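You operate a simulated robot arm through the tools that you are given. There is no shell and no other tool. Be economical: measure what you need, move in short steps, check, and stop when the job is done.

Carry out the task below with a simulated robot arm. There is one attempt and no reset: what you move stays moved.

TASK
Try both stubs in the ring gauge and sort them.
Fine: a stub that goes down the ring stands in the good tray, one that does not in the rework tray.
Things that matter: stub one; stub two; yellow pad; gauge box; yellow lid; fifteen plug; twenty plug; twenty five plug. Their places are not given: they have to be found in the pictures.

It is judged by the outcome, as a careful person would: the job done as asked, and still so three seconds after it is handed in. It fails if anything else is knocked over, pushed out of place, dropped, spilled or broken.

THE ROBOT
A 6-joint arm with a two-finger parallel gripper, fixed in place. Base frame: the origin is at the foot of the arm, x ahead of it, y to its left, z up; the work surface is at about z = 0. Lengths are in m, angles in rad, forces in N, time in s.
With the tool pointing down near the work surface it reaches from about 0.16 to 0.42 m from the base axis. Its first joint turns from -1.152 to 1.152 rad. Payload 1.57 kg.
Tool frame: the origin (TCP) lies between the finger pads and is the grasp point; the fingertips stand 0.03 m ahead of it; z points along the fingers, y is the line along which they close. The gripper opens to 0.08 m. The fingers are 0.017 m wide and 0.012 m thick; the gripper's body (0.04 by 0.082 m) begins 0.08 m behind the TCP.
Orientation is told as [roll, pitch, yaw] about the base's x, y, z axes, in that order, counted from this pose: with the fingers straight down and closing along the base's y, the tool's x points along the base's -x, its y along +y and its z along -z.

THE INTERFACE
- The arm moves only by the tool nudge_tool. Its argument "increments" is a list of rows, each a list of 7 numbers: the shift along the base's x, y, z in m, then the turn, a rotation vector about the base's x, y, z in rad, then the gripper command, from -1 (fully open) to 1 (shut), values between in proportion. In form: [[tx, ty, tz, wx, wy, wz, claw], ...]. A call has 1 to 12 rows; each row shifts and turns the commanded pose from where the row before left it. A row lasts 0.2 s, in which the tool goes at most 0.05 m and 0.15 rad; a call with a longer step from one row to the next is refused whole, and so is a gripper value outside its range. A pose out of reach is approached as far as the arm can. The call stops where the force on the tool passes 40 N (or 10 N more than at its start, if that is more) or the arm is blocked; 0.2 s more then pass. The fingers move at their own pace (about 0.153 m/s each) and stop on an object; they squeeze with about 43 N. The grip force told is the motor's: it shows also when the fingers shut on nothing. Time passes only in rows, and 0.2 s behind the last, so rows that do not move let the fingers close. It gives the time, the measured TCP pose, the force on the tool (base axes), the opening and the grip force at its end, in the units of the frame above (readings bear some noise), and new pictures: "show" is both (left out), scene, wrist or none.
- Cameras (640 x 400 px; columns grow to the right, rows downward): "scene" is fixed at [0.0595, -0.3363, 0.4186]; the picture's right is [0.74, -0.67, 0.00], its down [-0.41, -0.45, -0.79] and it looks along [0.53, 0.59, -0.61] (base axes); focal length 266 px, centre (320, 200). "wrist" rides on the gripper at [-0.032, 0, -0.078] in the tool frame; the picture's right is [0.00, -1.00, 0.00], its down [0.97, 0.00, -0.24] and it looks along [0.24, 0.00, 0.97] (tool axes); focal length 218 px, centre (320, 200).
- measure_at(camera, pixels): for up to 12 pixels [column, row] of the newest picture of that camera ("zoom" is the newest enlarged one), the place [x, y, z] in the base frame of the surface seen there, good to about 0.002 m. No time passes.
- zoom(camera, box): a new picture of the part [left, top, right, bottom] of that camera's present view, enlarged. No time passes.
- finish_job(): hands the job in; it is judged then, once.

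Work in short steps. Measure before you move; look again where a grasp or a placing could have gone wrong, and mend it. You have 80 turns and 120 pictures in all, those below and enlarged ones among them. Open the gripper and draw the arm clear of the work before you hand the job in, unless the task says otherwise.

The tools are called by a JSON object that holds its "method" and its "body". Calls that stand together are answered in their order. nudge_tool: Moves the arm, as the interface text tells. Its arguments: {"type":"object","properties":{"increments":{"type":"array","items":{"type":"array","items":{"type":"number"}}},"show":{"type":"string","enum":["both","scene","wrist","none"]}},"required":["increments"]} The other tools are called the same way: measure_at (camera, pixels) gives the place of the surface under pixels of a picture; zoom (camera, box) takes an enlarged picture of a part of a camera's view; finish_job () hands the job in.

At the start:

```text
time_s: 0.0
position: [0.2095, 0.0906, 0.2565]
ee_rot: [0.0, -0.001, 0.0]
wrist_force: [-0.9, -0.2, -0.5]
opening: 0.0802
gripper_force: 0.1
```

scene: 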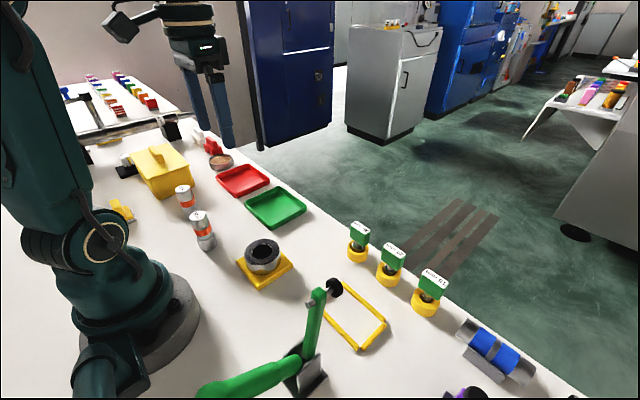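
wrist: 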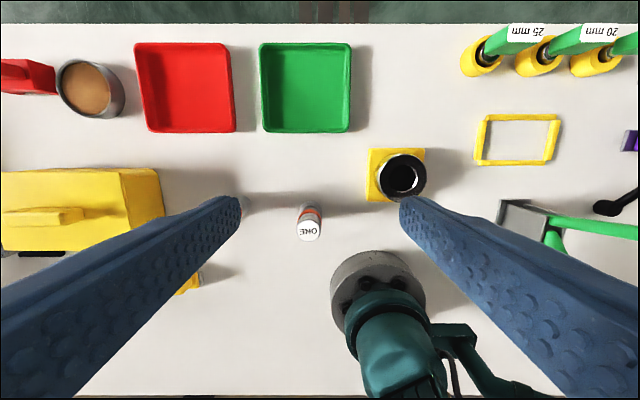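

I see the stubs near (185,197) and (201,228), a ring gauge on the yellow pad at (263,262), and red and green trays. I'll zoom in for detail and measure.

{"method": "zoom", "body": {"camera": "scene", "box": [100, 130, 320, 300]}}

{"method": "zoom", "body": {"camera": "scene", "box": [300, 210, 540, 390]}}

{"method": "measure_at", "body": {"camera": "scene", "pixels": [[184, 188], [186, 203], [197, 216], [204, 240], [263, 243], [262, 252], [240, 262], [265, 290], [292, 265], [243, 180], [276, 208], [160, 160]]}}

```text
2.35 times, centred on (210, 215) of scene
```

zoom: 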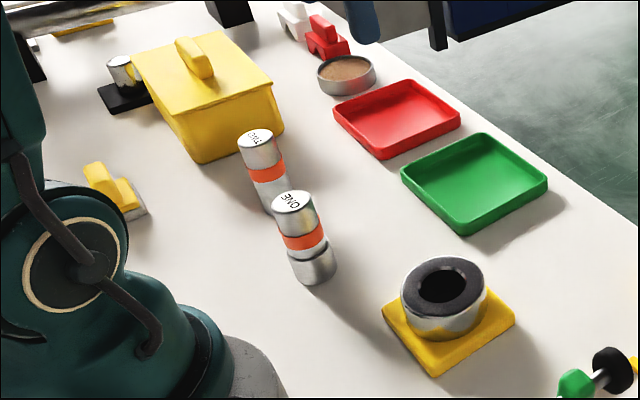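

```text
2.22 times, centred on (420, 300) of scene
```

zoom: 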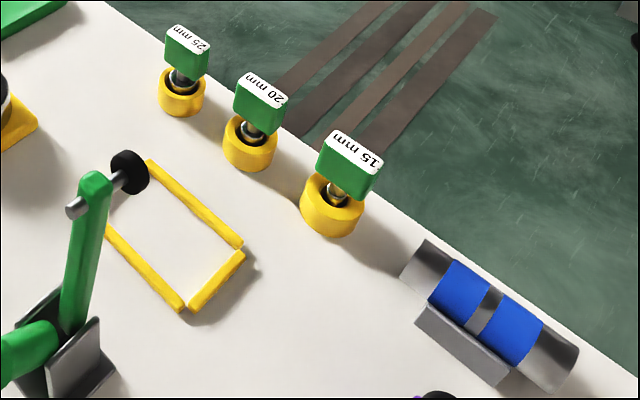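

```text
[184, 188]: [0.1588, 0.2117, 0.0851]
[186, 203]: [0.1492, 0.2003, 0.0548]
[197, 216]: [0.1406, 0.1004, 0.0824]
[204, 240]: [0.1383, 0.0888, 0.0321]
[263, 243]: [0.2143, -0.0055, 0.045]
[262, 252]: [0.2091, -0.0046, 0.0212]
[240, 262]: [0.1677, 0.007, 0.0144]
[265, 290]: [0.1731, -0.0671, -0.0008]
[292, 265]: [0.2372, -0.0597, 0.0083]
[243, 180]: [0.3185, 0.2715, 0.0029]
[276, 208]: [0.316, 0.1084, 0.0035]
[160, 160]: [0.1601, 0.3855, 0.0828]
```

Next I'll look closely at the stubs and the ring to get exact positions and diameters.

{"method": "zoom", "body": {"camera": "scene", "box": [160, 175, 240, 255]}}

{"method": "zoom", "body": {"camera": "wrist", "box": [270, 130, 450, 250]}}

{"method": "measure_at", "body": {"camera": "wrist", "pixels": [[297, 230], [308, 220], [308, 241], [320, 230], [308, 230], [380, 176], [424, 176], [402, 154], [402, 198], [402, 176], [388, 176], [418, 176]]}}

{"method": "measure_at", "body": {"camera": "wrist", "pixels": [[140, 45], [228, 45], [145, 130], [233, 130], [185, 88], [264, 45], [350, 45], [264, 130], [348, 130], [306, 88], [371, 150], [371, 199]]}}

```text
5.00 times, centred on (200, 215) of scene
```

zoom: 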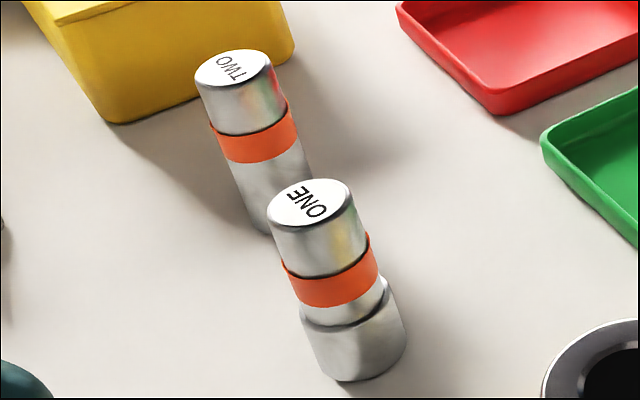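

```text
3.33 times, centred on (360, 190) of wrist
```

zoom: 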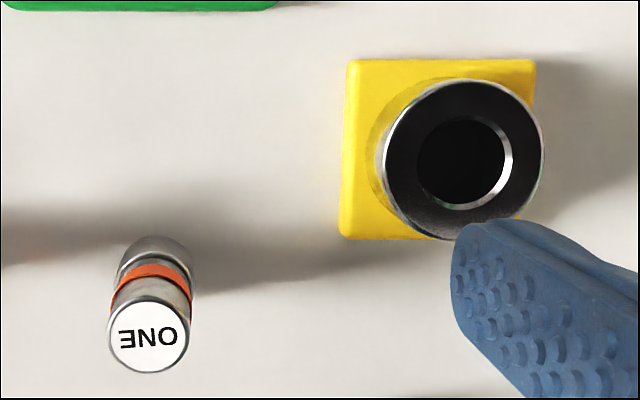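

```text
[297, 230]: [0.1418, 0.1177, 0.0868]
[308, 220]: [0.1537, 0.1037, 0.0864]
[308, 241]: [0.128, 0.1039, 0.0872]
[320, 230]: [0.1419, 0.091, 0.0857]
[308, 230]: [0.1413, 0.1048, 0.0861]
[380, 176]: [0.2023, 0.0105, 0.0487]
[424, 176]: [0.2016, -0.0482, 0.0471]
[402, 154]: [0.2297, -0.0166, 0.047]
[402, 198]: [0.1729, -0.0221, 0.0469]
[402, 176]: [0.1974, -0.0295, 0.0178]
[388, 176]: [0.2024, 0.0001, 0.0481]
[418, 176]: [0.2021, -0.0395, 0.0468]
```

```text
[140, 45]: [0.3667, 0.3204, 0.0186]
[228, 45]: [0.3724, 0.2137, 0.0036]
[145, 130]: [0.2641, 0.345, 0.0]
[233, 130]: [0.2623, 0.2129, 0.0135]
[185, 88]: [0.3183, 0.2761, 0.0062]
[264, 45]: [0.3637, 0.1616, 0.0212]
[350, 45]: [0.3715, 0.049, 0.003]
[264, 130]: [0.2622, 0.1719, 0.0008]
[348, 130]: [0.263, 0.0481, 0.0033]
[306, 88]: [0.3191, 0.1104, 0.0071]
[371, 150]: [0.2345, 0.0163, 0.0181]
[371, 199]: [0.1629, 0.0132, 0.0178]
```

Stub one has a visibly thicker foot, but both stubs still need trying. I'll move above the ring to centre it exactly.

{"method": "nudge_tool", "body": {"increments": [[0.005, -0.036, -0.018, 0, 0, 0, -1], [0.005, -0.036, -0.019, 0, 0, 0, -1], [0.007, -0.036, -0.02, 0, 0, 0, -1], [0, 0, 0, 0, 0, 0, -1]], "show": "wrist"}}

```text
time_s: 1.0
position: [0.2289, -0.0178, 0.1983]
ee_rot: [0.0, 0.0, 0.002]
wrist_force: [-0.1, 0.7, 0.2]
opening: 0.0799
gripper_force: 0.1
```

wrist: 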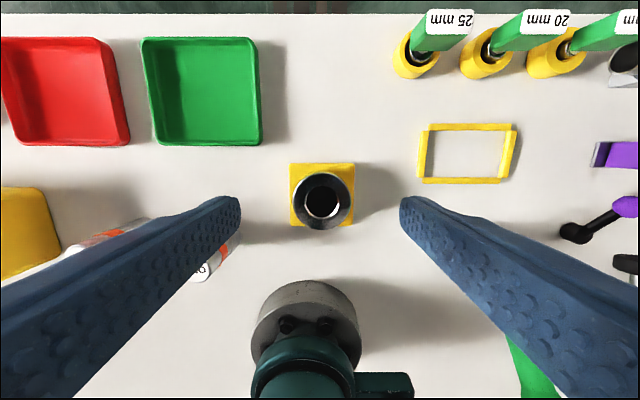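

{"method": "zoom", "body": {"camera": "wrist", "box": [272, 170, 368, 230]}}

```text
6.67 times, centred on (320, 200) of wrist
```

zoom: 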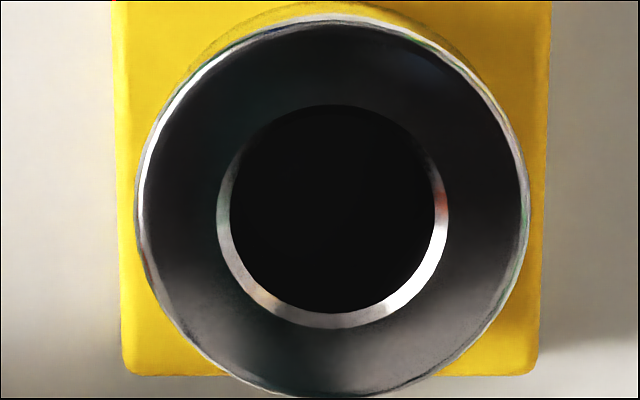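

{"method": "measure_at", "body": {"camera": "zoom", "pixels": [[145, 205], [522, 205], [333, 26], [333, 388], [213, 215], [452, 215], [333, 98], [333, 331], [333, 321], [224, 215], [443, 215], [333, 200]]}}

```text
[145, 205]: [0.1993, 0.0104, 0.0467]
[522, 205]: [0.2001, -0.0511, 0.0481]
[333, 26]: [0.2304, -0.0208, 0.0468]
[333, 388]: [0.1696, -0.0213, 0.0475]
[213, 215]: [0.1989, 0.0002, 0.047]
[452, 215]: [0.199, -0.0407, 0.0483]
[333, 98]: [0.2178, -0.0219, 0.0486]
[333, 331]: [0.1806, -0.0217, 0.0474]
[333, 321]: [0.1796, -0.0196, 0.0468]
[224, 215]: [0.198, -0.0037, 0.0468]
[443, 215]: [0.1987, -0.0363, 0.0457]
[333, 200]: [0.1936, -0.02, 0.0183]
```

The ring centre is about (0.1995, -0.0204), top at 0.047 and floor at 0.018. Now I'll move over stub one.

{"method": "nudge_tool", "body": {"increments": [[-0.012, 0.04, 0, 0, 0, 0, -0.6], [-0.022, 0.04, 0, 0, 0, 0, -0.6], [-0.03, 0.03, 0, 0, 0, 0, -0.6], [-0.024, 0.012, 0, 0, 0, 0, -0.6], [0, 0, 0, 0, 0, 0, -0.6]]}}

```text
time_s: 2.2
position: [0.1399, 0.1052, 0.199]
ee_rot: [0.001, -0.001, 0.001]
wrist_force: [-0.8, -0.6, -0.3]
opening: 0.064
gripper_force: 0.0
```

scene: 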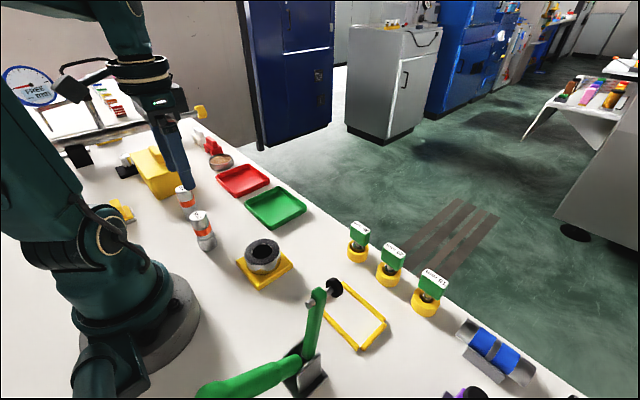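
wrist: 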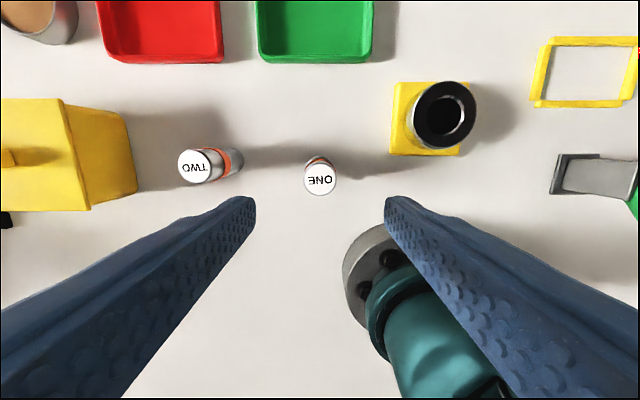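

{"method": "measure_at", "body": {"camera": "wrist", "pixels": [[307, 178], [334, 178], [321, 165], [321, 191], [320, 160], [180, 165], [210, 165], [195, 152], [195, 180], [136, 185], [89, 208], [120, 110]]}}

{"method": "zoom", "body": {"camera": "wrist", "box": [170, 130, 350, 210]}}

```text
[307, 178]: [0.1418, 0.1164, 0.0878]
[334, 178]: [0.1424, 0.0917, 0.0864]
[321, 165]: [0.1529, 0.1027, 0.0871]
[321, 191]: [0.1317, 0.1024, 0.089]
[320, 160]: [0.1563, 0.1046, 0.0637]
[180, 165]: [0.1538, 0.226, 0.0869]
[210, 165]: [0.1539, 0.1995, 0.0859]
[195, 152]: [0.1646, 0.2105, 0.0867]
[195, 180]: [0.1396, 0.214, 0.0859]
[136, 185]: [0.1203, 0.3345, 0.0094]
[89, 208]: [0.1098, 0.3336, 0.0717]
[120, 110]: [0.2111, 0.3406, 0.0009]
```

```text
3.56 times, centred on (260, 170) of wrist
```

zoom: 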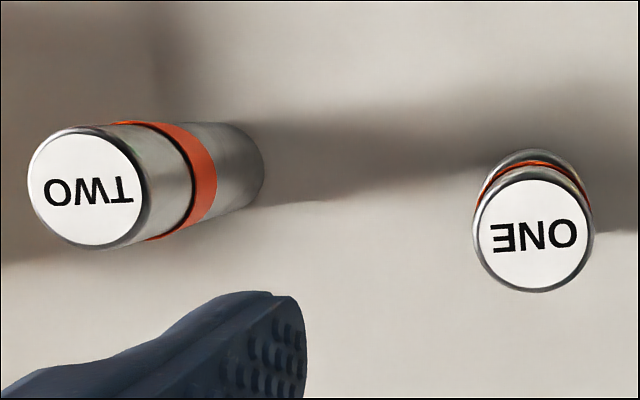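

Stub one is at (0.142, 0.104), top at 0.087, and stub two at (0.153, 0.213). I'll descend on stub one and grip its upper half.

{"method": "nudge_tool", "body": {"increments": [[0.002, -0.001, -0.045, 0, 0, 0, -0.6], [0, 0, -0.045, 0, 0, 0, -0.6], [0, 0, -0.036, 0, 0, 0, -0.6], [0, 0, 0, 0, 0, 0, -0.6], [0, 0, 0, 0, 0, 0, 0.2], [0, 0, 0, 0, 0, 0, 1], [0, 0, 0, 0, 0, 0, 1]]}}

```text
time_s: 3.8
position: [0.1397, 0.1022, 0.0715]
ee_rot: [0.0, 0.001, 0.001]
wrist_force: [-0.1, 0.3, -0.5]
opening: 0.0296
gripper_force: 39.4
```

scene: 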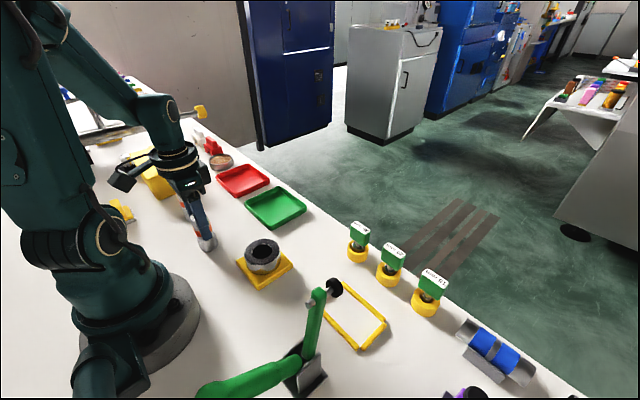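
wrist: 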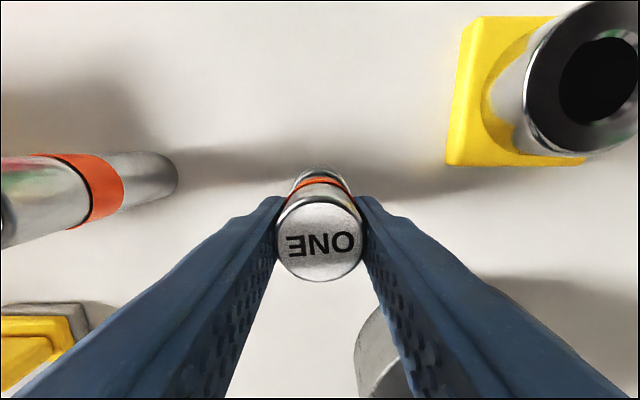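

Gripped at 0.0296. I'll measure the stub's top relative to the TCP and lift.

{"method": "measure_at", "body": {"camera": "wrist", "pixels": [[283, 240], [358, 240], [320, 205], [320, 277], [320, 240]]}}

{"method": "nudge_tool", "body": {"increments": [[0, 0, 0.04, 0, 0, 0, 1], [0, 0, 0.04, 0, 0, 0, 1], [0, 0, 0.02, 0, 0, 0, 1], [0, 0, 0, 0, 0, 0, 1]]}}

```text
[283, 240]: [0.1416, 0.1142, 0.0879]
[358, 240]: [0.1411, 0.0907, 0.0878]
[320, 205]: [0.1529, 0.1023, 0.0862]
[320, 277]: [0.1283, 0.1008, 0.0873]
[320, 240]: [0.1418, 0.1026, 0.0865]
```

```text
time_s: 4.8
position: [0.1392, 0.1024, 0.1739]
ee_rot: [-0.001, 0.0, 0.0]
wrist_force: [0.2, -0.2, -0.8]
opening: 0.0298
gripper_force: 39.8
```

scene: 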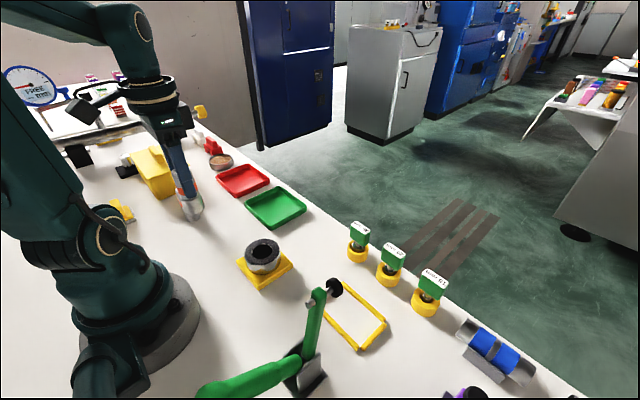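
wrist: 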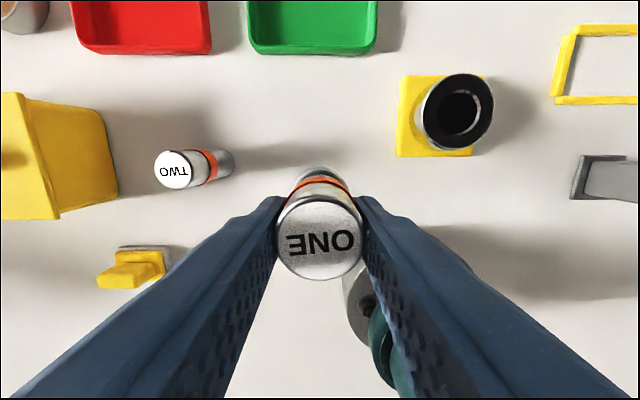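

{"method": "nudge_tool", "body": {"increments": [[0.03, -0.03, 0, 0, 0, 0, 1], [0.02, -0.04, 0, 0, 0, 0, 1], [0.009, -0.04, 0, 0, 0, 0, 1], [0, -0.013, 0, 0, 0, 0, 1], [0, 0, 0, 0, 0, 0, 1], [0, 0, -0.038, 0, 0, 0, 1], [0, 0, 0, 0, 0, 0, 1]]}}

{"method": "zoom", "body": {"camera": "scene", "box": [220, 190, 310, 300]}}

```text
time_s: 6.4
position: [0.2002, -0.0194, 0.134]
ee_rot: [-0.002, -0.002, 0.0]
wrist_force: [-0.3, 0.2, -1.6]
opening: 0.0299
gripper_force: 39.6
```

scene: 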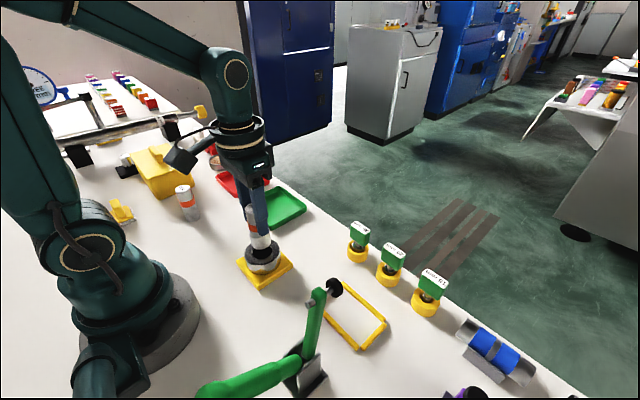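
wrist: 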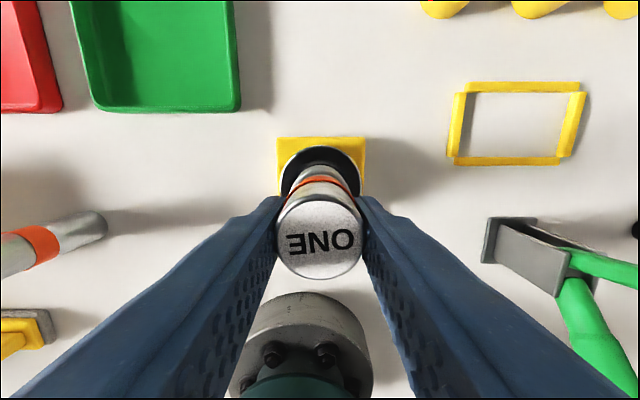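

```text
3.64 times, centred on (265, 245) of scene
```

zoom: 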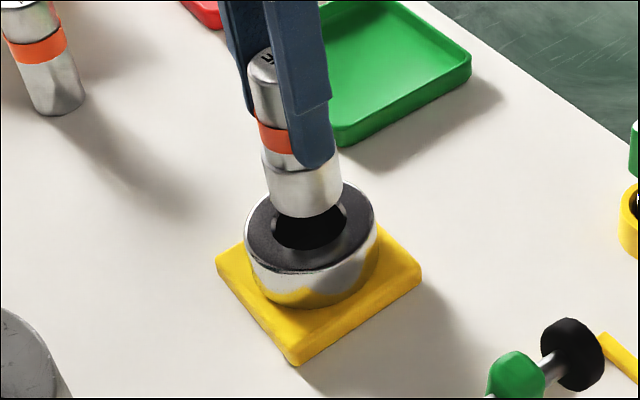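

Stub one is poised over the ring mouth. I'll lower slowly, watching the force.

{"method": "nudge_tool", "body": {"increments": [[-0.001, -0.001, 0, 0, 0, 0, 1], [0, 0, -0.004, 0, 0, 0, 1], [0, 0, -0.004, 0, 0, 0, 1], [0, 0, -0.003, 0, 0, 0, 1], [0, 0, -0.002, 0, 0, 0, 1], [0, 0, 0, 0, 0, 0, 1]]}}

{"method": "zoom", "body": {"camera": "scene", "box": [220, 190, 310, 300]}}

{"method": "zoom", "body": {"camera": "wrist", "box": [260, 120, 380, 200]}}

```text
time_s: 7.8
position: [0.199, -0.0197, 0.1217]
ee_rot: [0.001, 0.0, 0.001]
wrist_force: [-0.7, -0.2, -1.3]
opening: 0.0297
gripper_force: 39.3
```

scene: 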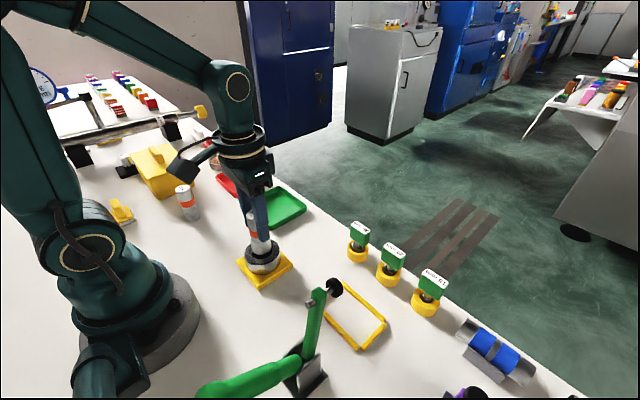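
wrist: 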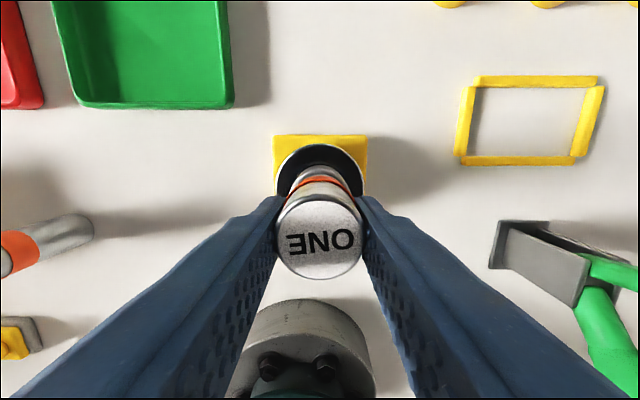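

```text
3.64 times, centred on (265, 245) of scene
```

zoom: 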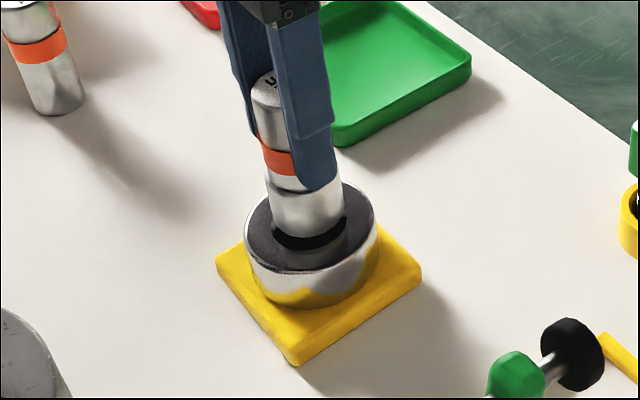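

```text
5.00 times, centred on (320, 160) of wrist
```

zoom: 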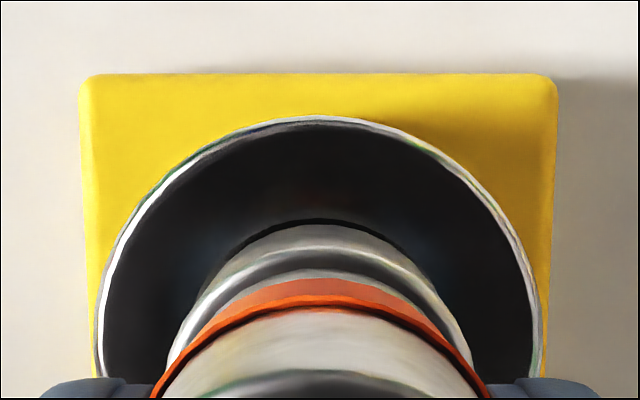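

Centring looks good. I'll keep going down.

{"method": "nudge_tool", "body": {"increments": [[0, 0, -0.0015, 0, 0, 0, 1], [0, 0, -0.0015, 0, 0, 0, 1], [0, 0, -0.0015, 0, 0, 0, 1], [0, 0, -0.0015, 0, 0, 0, 1], [0, 0, -0.0015, 0, 0, 0, 1], [0, 0, -0.0015, 0, 0, 0, 1]]}}

{"method": "zoom", "body": {"camera": "scene", "box": [220, 190, 310, 300]}}

```text
time_s: 9.2
position: [0.2001, -0.0208, 0.1128]
ee_rot: [0.001, -0.002, 0.0]
wrist_force: [-5.9, -4.5, 31.5]
opening: 0.0299
gripper_force: 39.4
```

scene: 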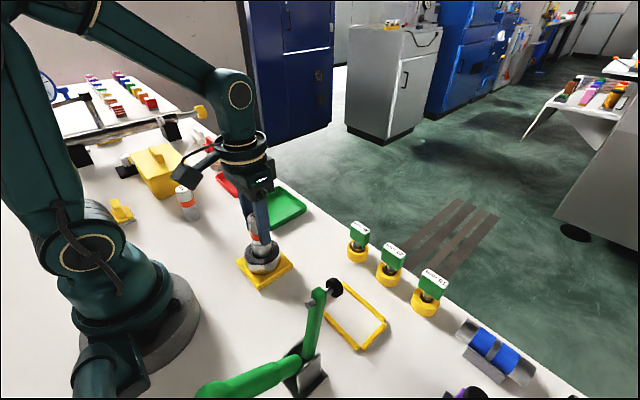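
wrist: 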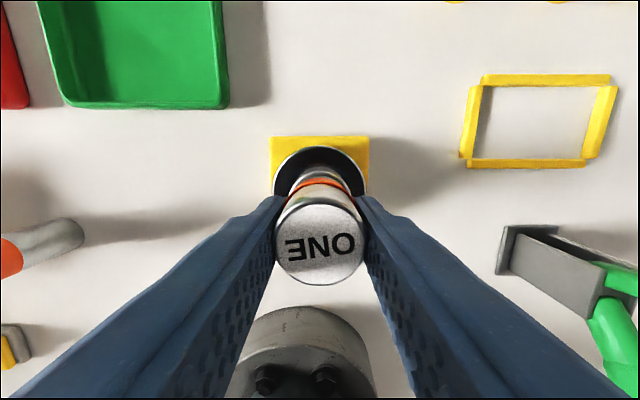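

```text
3.64 times, centred on (265, 245) of scene
```

zoom: 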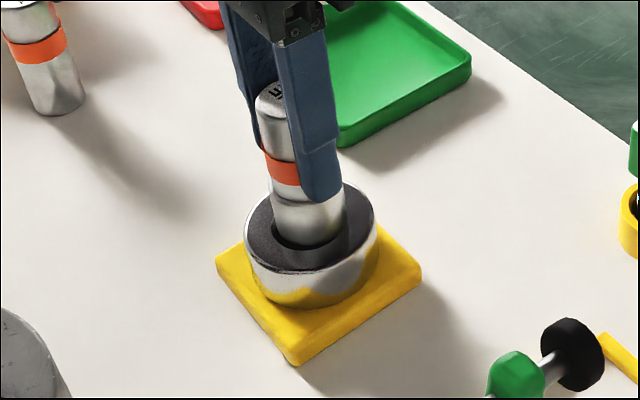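

Contact at 31 N a few mm in, with some lateral force. I'll check whether the stub slipped in the grip, and compare the foot with the bore.

{"method": "measure_at", "body": {"camera": "wrist", "pixels": [[283, 243], [358, 243], [320, 208], [320, 280], [320, 243]]}}

{"method": "zoom", "body": {"camera": "wrist", "box": [260, 120, 380, 200]}}

{"method": "zoom", "body": {"camera": "scene", "box": [240, 225, 285, 280]}}

```text
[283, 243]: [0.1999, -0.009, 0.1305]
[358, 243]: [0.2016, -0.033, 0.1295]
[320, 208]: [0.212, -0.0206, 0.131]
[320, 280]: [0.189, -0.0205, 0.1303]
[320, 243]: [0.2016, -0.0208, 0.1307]
```

```text
5.00 times, centred on (320, 160) of wrist
```

zoom: 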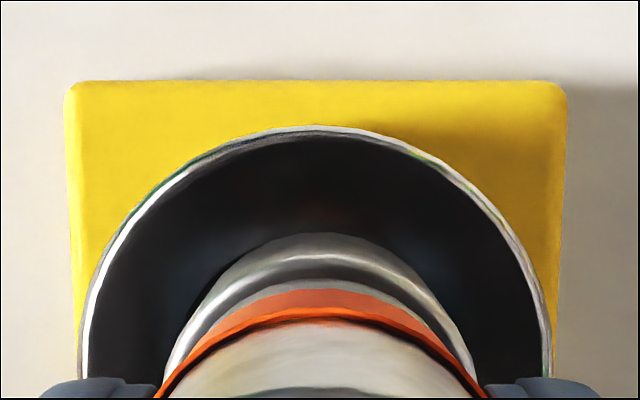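

```text
7.27 times, centred on (262, 252) of scene
```

zoom: 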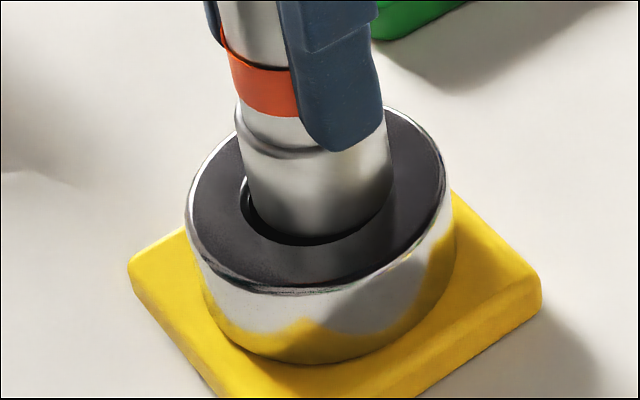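

A gap shows on the near/left side of the bore, so the block may be misalignment (stub a bit too far +x, and +y by the force). I'll ease up, shift -x, and retry.

{"method": "nudge_tool", "body": {"increments": [[0, 0, 0.004, 0, 0, 0, 1], [-0.0015, -0.0007, 0, 0, 0, 0, 1], [0, 0, -0.0015, 0, 0, 0, 1], [0, 0, -0.0015, 0, 0, 0, 1], [0, 0, -0.0015, 0, 0, 0, 1]], "show": "scene"}}

{"method": "zoom", "body": {"camera": "scene", "box": [240, 225, 285, 280]}}

```text
time_s: 10.4
position: [0.199, -0.0211, 0.1132]
ee_rot: [-0.002, 0.001, 0.001]
wrist_force: [-5.0, 2.8, 18.5]
opening: 0.0301
gripper_force: 38.8
```

scene: 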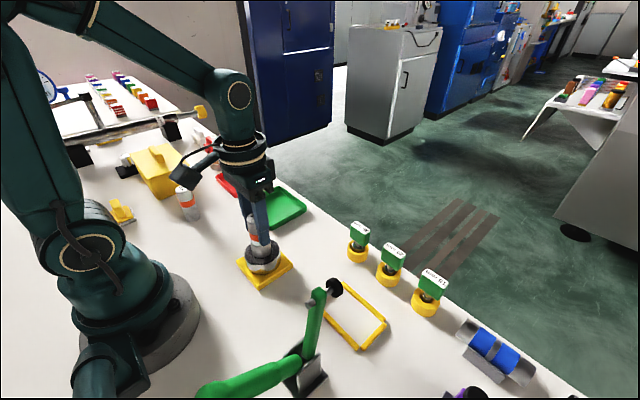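

```text
7.27 times, centred on (262, 252) of scene
```

zoom: 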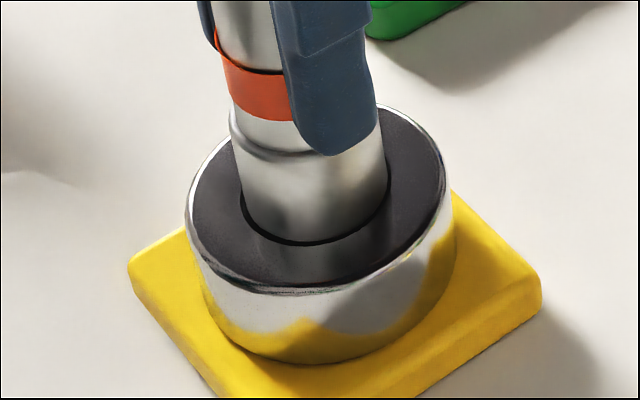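

Better centred, with less force. I'll do a small correction and keep lowering.

{"method": "nudge_tool", "body": {"increments": [[0, 0, 0.002, 0, 0, 0, 1], [-0.0006, 0.0003, 0, 0, 0, 0, 1], [0, 0, -0.0015, 0, 0, 0, 1], [0, 0, -0.001, 0, 0, 0, 1], [0, 0, -0.001, 0, 0, 0, 1]], "show": "wrist"}}

{"method": "zoom", "body": {"camera": "scene", "box": [240, 225, 285, 280]}}

```text
time_s: 11.6
position: [0.1978, -0.0204, 0.1112]
ee_rot: [0.002, -0.004, -0.001]
wrist_force: [-6.9, 2.4, 31.0]
opening: 0.0299
gripper_force: 39.1
```

wrist: 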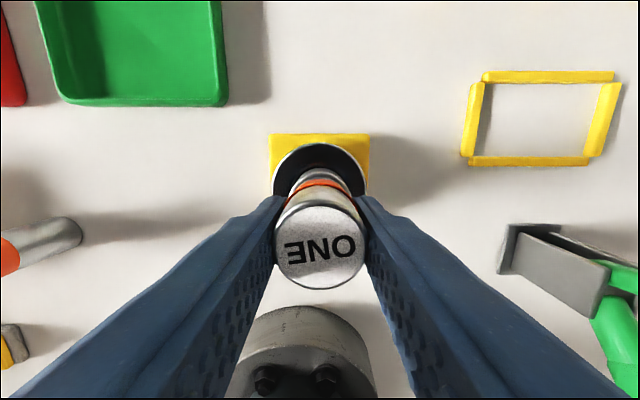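

```text
7.27 times, centred on (262, 252) of scene
```

zoom: 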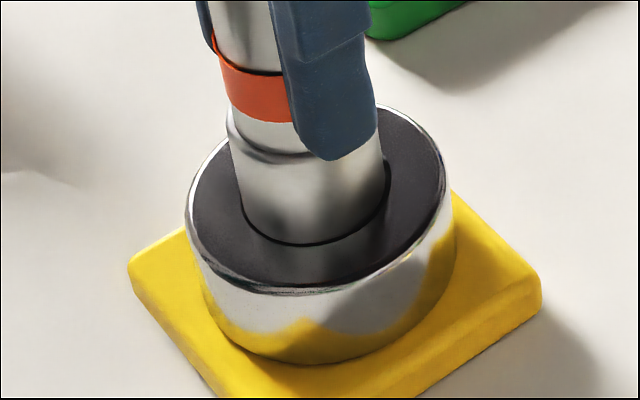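

It is still stopped at the bevel depth. I'll relax the force and open the fingers just slightly around the stub, so it can self-centre on the bevel and show whether it falls in.

{"method": "nudge_tool", "body": {"increments": [[0, 0, 0.0015, 0, 0, 0, 1], [0.0003, 0, 0, 0, 0, 0, 1], [0, 0, 0, 0, 0, 0, 0.16], [0, 0, 0, 0, 0, 0, 0.16], [0, 0, 0, 0, 0, 0, 0.16]]}}

{"method": "zoom", "body": {"camera": "scene", "box": [240, 225, 285, 280]}}

```text
time_s: 12.8
position: [0.1973, -0.0215, 0.1117]
ee_rot: [0.001, 0.0, 0.001]
wrist_force: [-0.1, -0.5, 0.7]
opening: 0.0335
gripper_force: 0.4
```

scene: 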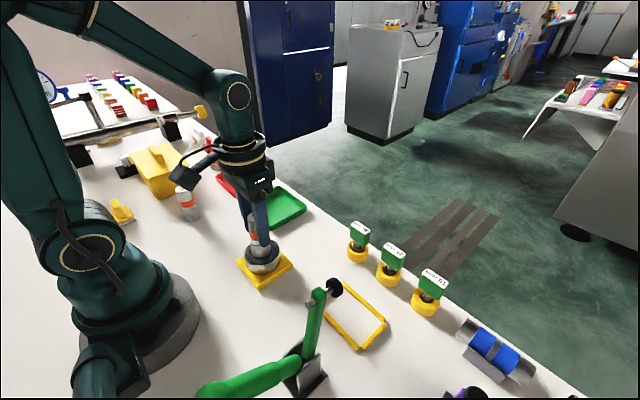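
wrist: 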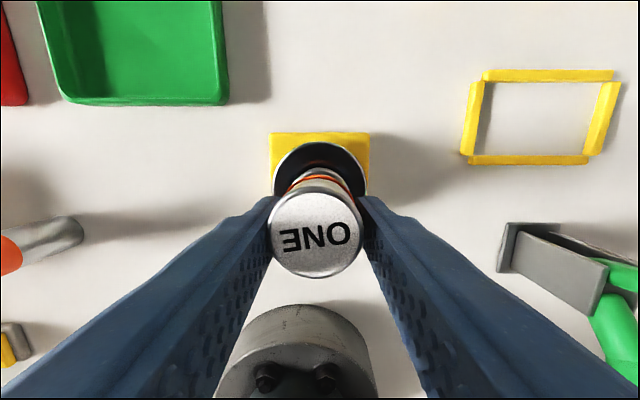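

```text
7.27 times, centred on (262, 252) of scene
```

zoom: 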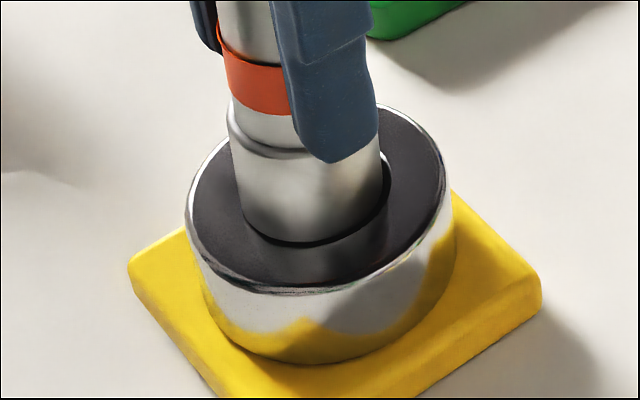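

{"method": "measure_at", "body": {"camera": "wrist", "pixels": [[276, 236], [354, 236], [315, 199], [315, 273], [315, 236]]}}

{"method": "measure_at", "body": {"camera": "zoom", "pixels": [[237, 165], [300, 190], [376, 165], [242, 200], [300, 235], [378, 200], [300, 160], [270, 120]]}}

```text
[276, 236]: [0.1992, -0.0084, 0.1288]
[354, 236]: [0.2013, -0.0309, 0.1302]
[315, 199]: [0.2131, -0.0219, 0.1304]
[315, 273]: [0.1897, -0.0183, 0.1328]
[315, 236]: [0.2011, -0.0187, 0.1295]
```

```text
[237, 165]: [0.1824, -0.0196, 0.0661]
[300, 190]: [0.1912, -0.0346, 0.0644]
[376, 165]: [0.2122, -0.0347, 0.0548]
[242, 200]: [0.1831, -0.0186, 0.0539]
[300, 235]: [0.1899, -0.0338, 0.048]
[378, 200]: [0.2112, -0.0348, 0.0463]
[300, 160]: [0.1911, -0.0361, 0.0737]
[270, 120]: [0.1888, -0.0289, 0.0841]
```

It didn't drop. I'll regrip, lift clear to restore its alignment, and measure stub offset and ring centre for one more careful try.

{"method": "nudge_tool", "body": {"increments": [[0.002, 0.001, 0, 0, 0, 0, 0.16], [0, 0, 0, 0, 0, 0, 1], [0, 0, 0, 0, 0, 0, 1], [0, 0, 0.004, 0, 0, 0, 1], [0, 0, 0.02, 0, 0, 0, 1], [0, 0, 0, 0, 0, 0, 1]]}}

{"method": "zoom", "body": {"camera": "wrist", "box": [260, 120, 380, 200]}}

{"method": "zoom", "body": {"camera": "scene", "box": [235, 195, 295, 285]}}

{"method": "measure_at", "body": {"camera": "wrist", "pixels": [[282, 240], [356, 240], [319, 203], [319, 275], [319, 240]]}}

```text
time_s: 14.2
position: [0.2008, -0.0199, 0.1354]
ee_rot: [-0.002, 0.001, -0.001]
wrist_force: [0.8, -0.4, -1.8]
opening: 0.0296
gripper_force: 39.6
```

scene: 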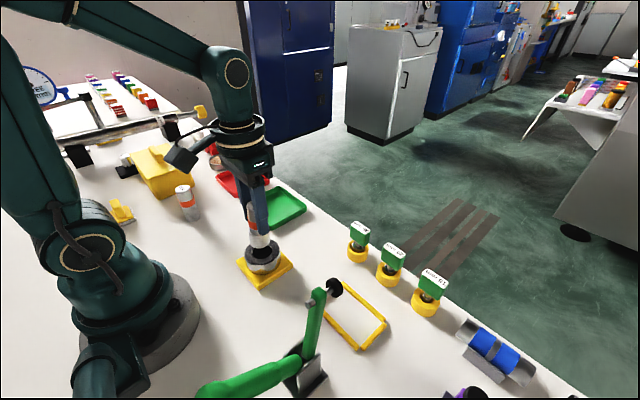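
wrist: 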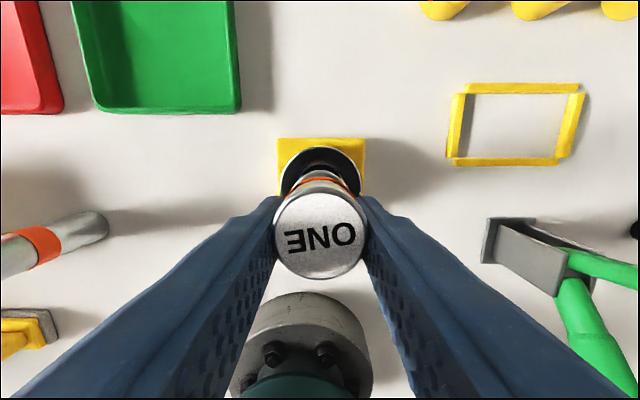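

```text
5.00 times, centred on (320, 160) of wrist
```

zoom: 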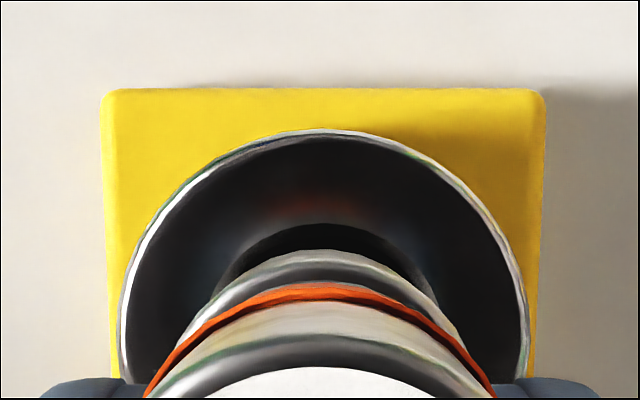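

```text
4.44 times, centred on (265, 240) of scene
```

zoom: 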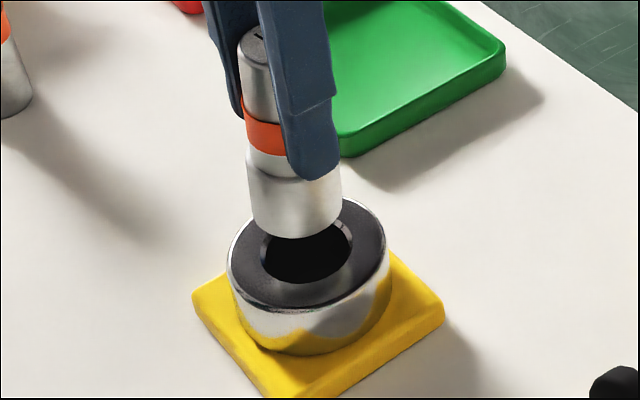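

```text
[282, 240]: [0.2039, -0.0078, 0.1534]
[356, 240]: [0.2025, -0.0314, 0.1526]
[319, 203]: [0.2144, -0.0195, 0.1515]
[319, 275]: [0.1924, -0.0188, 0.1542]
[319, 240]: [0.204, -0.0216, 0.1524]
```

The stub picked up about 0.12 rad of tilt while loose (top toward +x). I'll rotate the tool to make it upright again, re-centre, and check.

{"method": "nudge_tool", "body": {"increments": [[0, 0, 0, 0, -0.06, 0, 1], [-0.0015, -0.0008, 0, 0, -0.06, 0, 1], [0, 0, 0, 0, 0, 0, 1], [0, 0, 0, 0, 0, 0, 1]]}}

{"method": "zoom", "body": {"camera": "scene", "box": [235, 195, 295, 285]}}

{"method": "measure_at", "body": {"camera": "wrist", "pixels": [[282, 240], [356, 240], [319, 203], [319, 275], [319, 240], [300, 220], [340, 220], [300, 260], [340, 260]]}}

```text
time_s: 15.2
position: [0.1982, -0.0205, 0.1364]
ee_rot: [0.002, -0.121, -0.002]
wrist_force: [-0.6, -0.4, -1.5]
opening: 0.0299
gripper_force: 39.0
```

scene: 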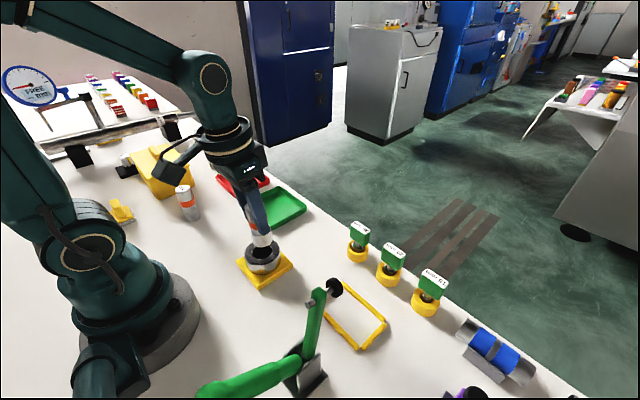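
wrist: 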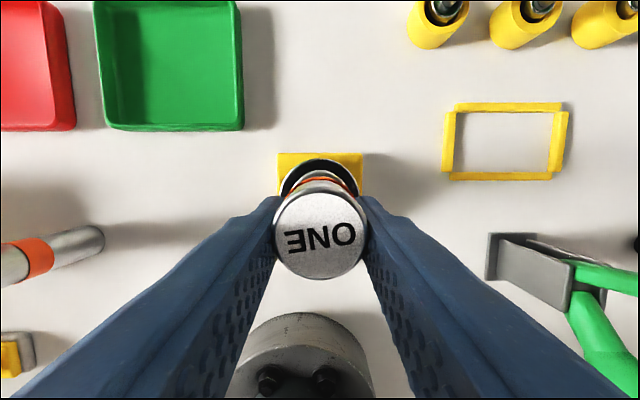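

```text
4.44 times, centred on (265, 240) of scene
```

zoom: 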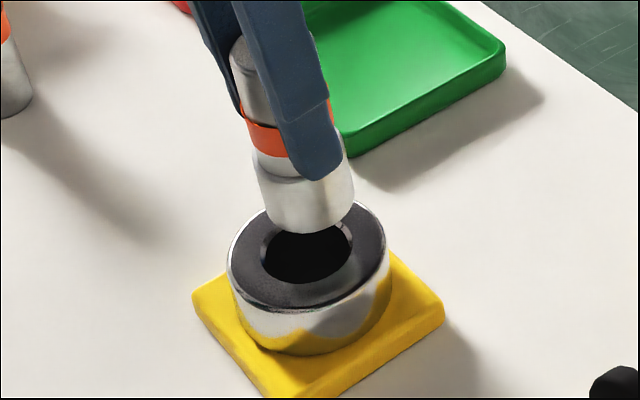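

```text
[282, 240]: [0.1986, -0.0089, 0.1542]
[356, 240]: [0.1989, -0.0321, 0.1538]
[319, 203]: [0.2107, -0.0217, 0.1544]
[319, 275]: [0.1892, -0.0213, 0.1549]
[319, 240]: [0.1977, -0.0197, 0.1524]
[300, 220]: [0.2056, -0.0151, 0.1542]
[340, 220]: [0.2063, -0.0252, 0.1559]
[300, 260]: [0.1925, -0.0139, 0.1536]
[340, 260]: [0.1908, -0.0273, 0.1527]
```

Upright again and centred at about (0.199, -0.0205). I'll lower it.

{"method": "nudge_tool", "body": {"increments": [[0.0003, 0, -0.008, 0, 0, 0, 1], [0, 0, -0.007, 0, 0, 0, 1], [0, 0, -0.004, 0, 0, 0, 1], [0, 0, -0.0015, 0, 0, 0, 1], [0, 0, -0.0015, 0, 0, 0, 1], [0, 0, -0.0015, 0, 0, 0, 1], [0, 0, -0.0015, 0, 0, 0, 1]], "show": "scene"}}

{"method": "zoom", "body": {"camera": "scene", "box": [240, 225, 285, 280]}}

```text
time_s: 16.8
position: [0.1994, -0.0217, 0.1124]
ee_rot: [-0.003, -0.123, 0.002]
wrist_force: [-4.7, -2.9, 30.7]
opening: 0.0301
gripper_force: 39.3
```

scene: 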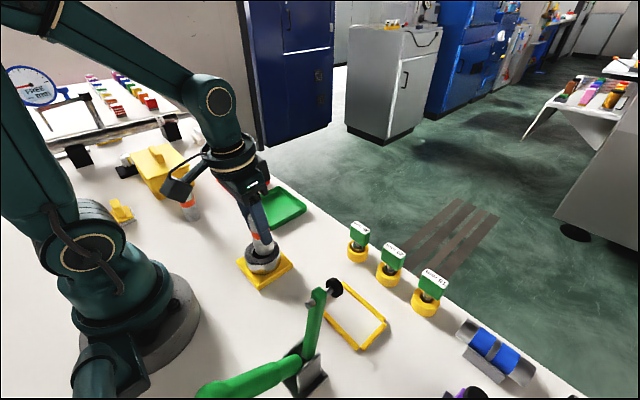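

```text
7.27 times, centred on (262, 252) of scene
```

zoom: 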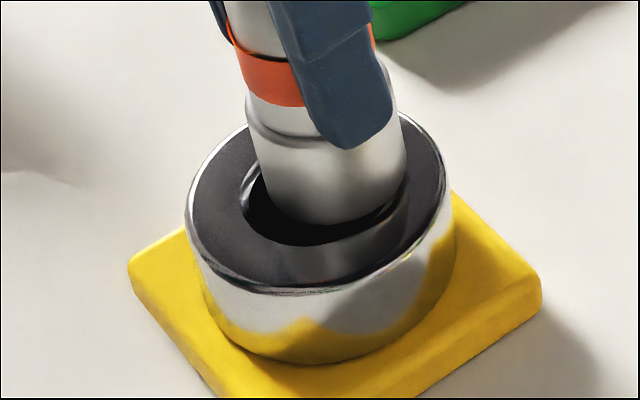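

The rotated view now shows the stub leaning (axis slope ~0.33, where a vertical one there should project to ~0.20), so the top-surface tilt reading was noise. I'll lift, undo the rotation, and check against the projection.

{"method": "nudge_tool", "body": {"increments": [[0, 0, 0.01, 0, 0, 0, 1], [0, 0, 0.015, 0, 0.06, 0, 1], [0, 0, 0, 0, 0.06, 0, 1], [0, 0, 0, 0, 0, 0, 1], [0, 0, 0, 0, 0, 0, 1]]}}

{"method": "zoom", "body": {"camera": "scene", "box": [235, 195, 295, 285]}}

```text
time_s: 18.0
position: [0.1994, -0.0223, 0.1371]
ee_rot: [0.002, -0.001, 0.0]
wrist_force: [-0.5, 0.0, -1.4]
opening: 0.0297
gripper_force: 39.1
```

scene: 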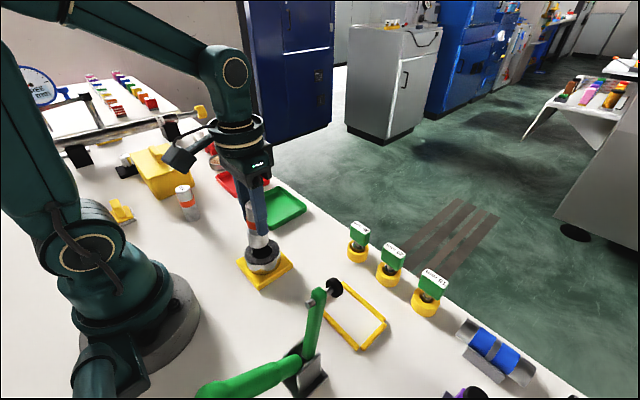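
wrist: 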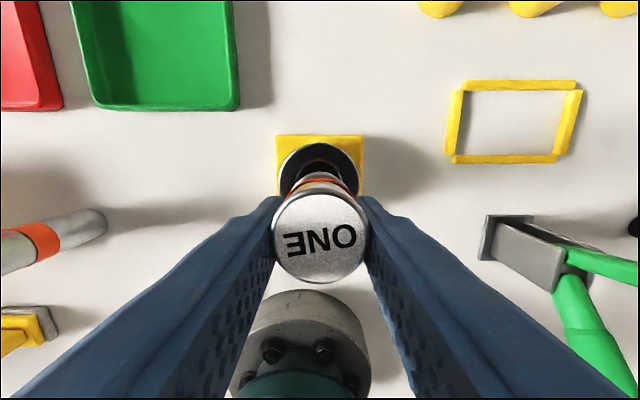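

```text
4.44 times, centred on (265, 240) of scene
```

zoom: 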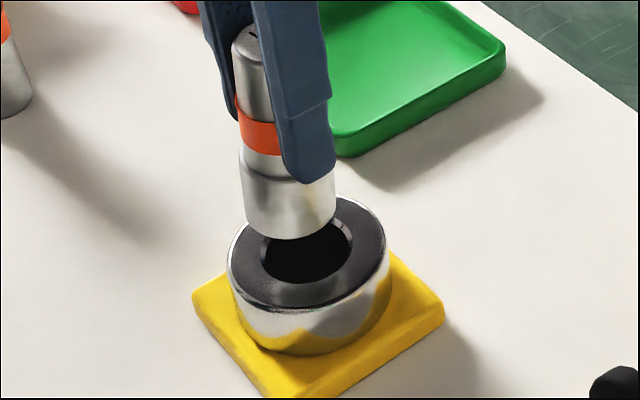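

All tries stop at the same bevel depth: the foot (~36 mm) is wider than the bore (~34 mm) inside the ~37 mm mouth. So stub one does not go down. I'll carry it high to the red tray area and look.

{"method": "nudge_tool", "body": {"increments": [[0, 0, 0.045, 0, 0, 0, 1], [0.02, 0.035, 0, 0, 0, 0, 1], [0.02, 0.045, 0, 0, 0, 0, 1], [0.02, 0.045, 0, 0, 0, 0, 1], [0.02, 0.045, 0, 0, 0, 0, 1], [0.015, 0.045, 0, 0, 0, 0, 1], [0.005, 0.045, 0, 0, 0, 0, 1], [0.003, 0.022, 0, 0, 0, 0, 1], [0, 0, 0, 0, 0, 0, 1]]}}

{"method": "zoom", "body": {"camera": "scene", "box": [180, 100, 310, 230]}}

```text
time_s: 20.0
position: [0.2887, 0.252, 0.1739]
ee_rot: [0.0, 0.001, 0.0]
wrist_force: [0.3, -0.4, -1.4]
opening: 0.0
gripper_force: 21.3
out of reach, approached as far as the arm can: row 8
```

scene: 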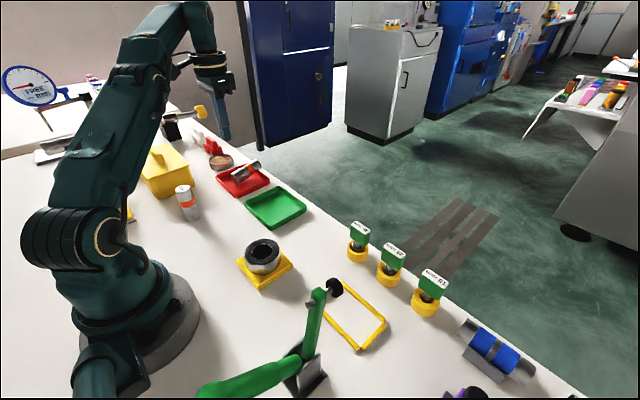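
wrist: 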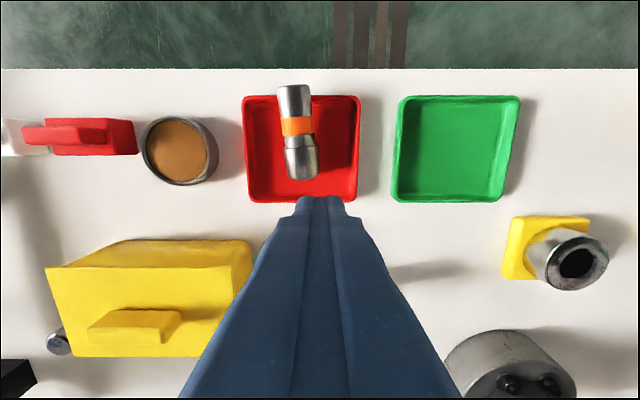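

```text
3.08 times, centred on (245, 165) of scene
```

zoom: 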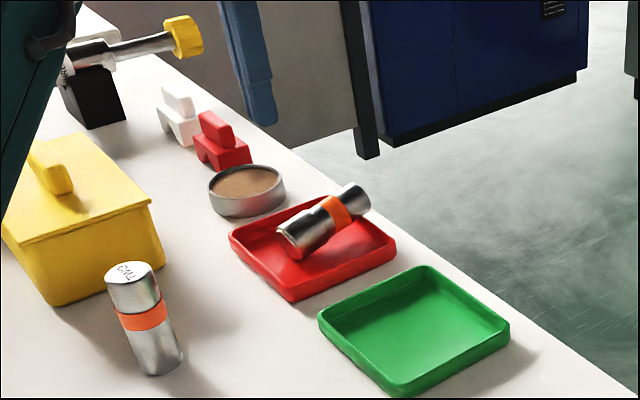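

The stub slipped out during the carry and now lies in the red tray, leaning on its far rim. I'll measure how it lies, then re-grip and stand it up. I'll move more slowly from here.

{"method": "zoom", "body": {"camera": "wrist", "box": [230, 70, 380, 220]}}

{"method": "measure_at", "body": {"camera": "wrist", "pixels": [[294, 90], [297, 108], [298, 126], [300, 145], [301, 160], [302, 176], [287, 165], [316, 165], [246, 98], [358, 98], [248, 200], [355, 200]]}}

{"method": "measure_at", "body": {"camera": "scene", "pixels": [[238, 176], [246, 172], [256, 165], [240, 183], [270, 180], [228, 186], [248, 180]]}}

```text
2.67 times, centred on (305, 145) of wrist
```

zoom: 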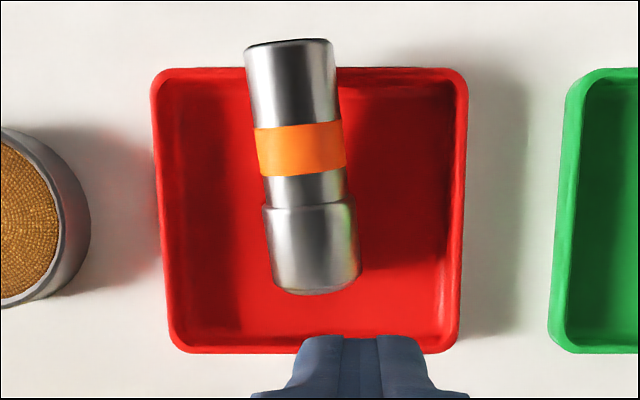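

```text
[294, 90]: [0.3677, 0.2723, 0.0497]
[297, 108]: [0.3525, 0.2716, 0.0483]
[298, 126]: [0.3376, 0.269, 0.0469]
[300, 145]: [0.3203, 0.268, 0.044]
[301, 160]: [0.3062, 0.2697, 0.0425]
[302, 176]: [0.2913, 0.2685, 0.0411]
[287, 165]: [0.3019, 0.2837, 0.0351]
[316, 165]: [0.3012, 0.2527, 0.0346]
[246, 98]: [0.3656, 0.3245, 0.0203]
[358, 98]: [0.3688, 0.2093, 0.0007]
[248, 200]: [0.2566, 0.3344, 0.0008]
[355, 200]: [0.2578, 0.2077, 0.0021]
```

```text
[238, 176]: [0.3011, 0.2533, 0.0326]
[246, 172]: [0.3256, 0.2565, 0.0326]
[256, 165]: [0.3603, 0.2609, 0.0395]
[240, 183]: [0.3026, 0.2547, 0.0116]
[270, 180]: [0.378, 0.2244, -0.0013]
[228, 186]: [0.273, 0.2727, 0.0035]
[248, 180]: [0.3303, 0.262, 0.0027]
```

The axis lies along x at y≈0.269, with the foot end at x≈0.288 and the label end on the far rim. I'll open to ~0.048, come in above the upper foot (x≈0.31), and look.

{"method": "nudge_tool", "body": {"increments": [[0, 0.005, -0.03, 0, 0, 0, -0.2], [0.004, 0.006, -0.03, 0, 0, 0, -0.2], [0.008, 0.006, -0.015, 0, 0, 0, -0.2], [0.006, 0, 0, 0, 0, 0, -0.2], [0.004, 0, 0, 0, 0, 0, -0.2], [0, 0, 0, 0, 0, 0, -0.2]]}}

```text
time_s: 21.4
position: [0.3121, 0.2661, 0.0994]
ee_rot: [-0.001, 0.0, 0.0]
wrist_force: [-0.2, -0.3, 0.9]
opening: 0.048
gripper_force: 0.0
```

scene: 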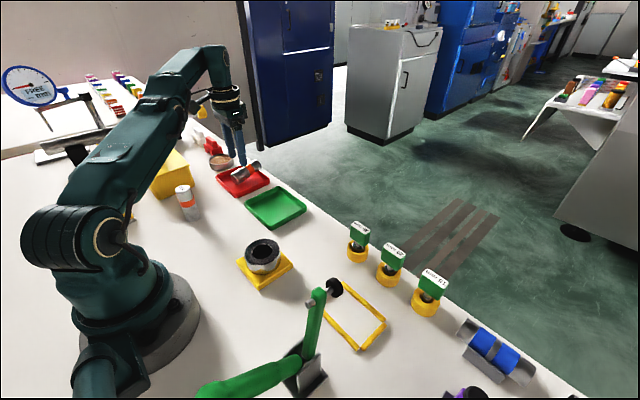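
wrist: 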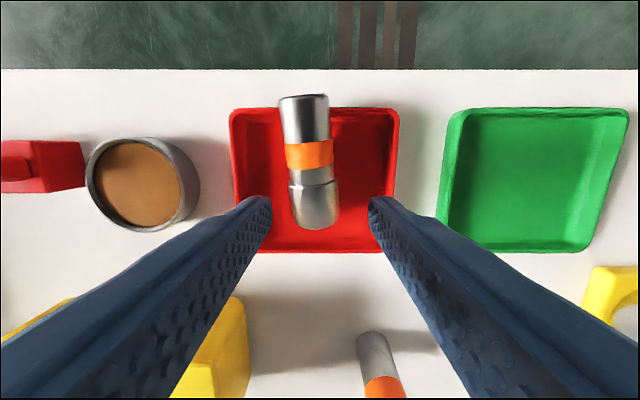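

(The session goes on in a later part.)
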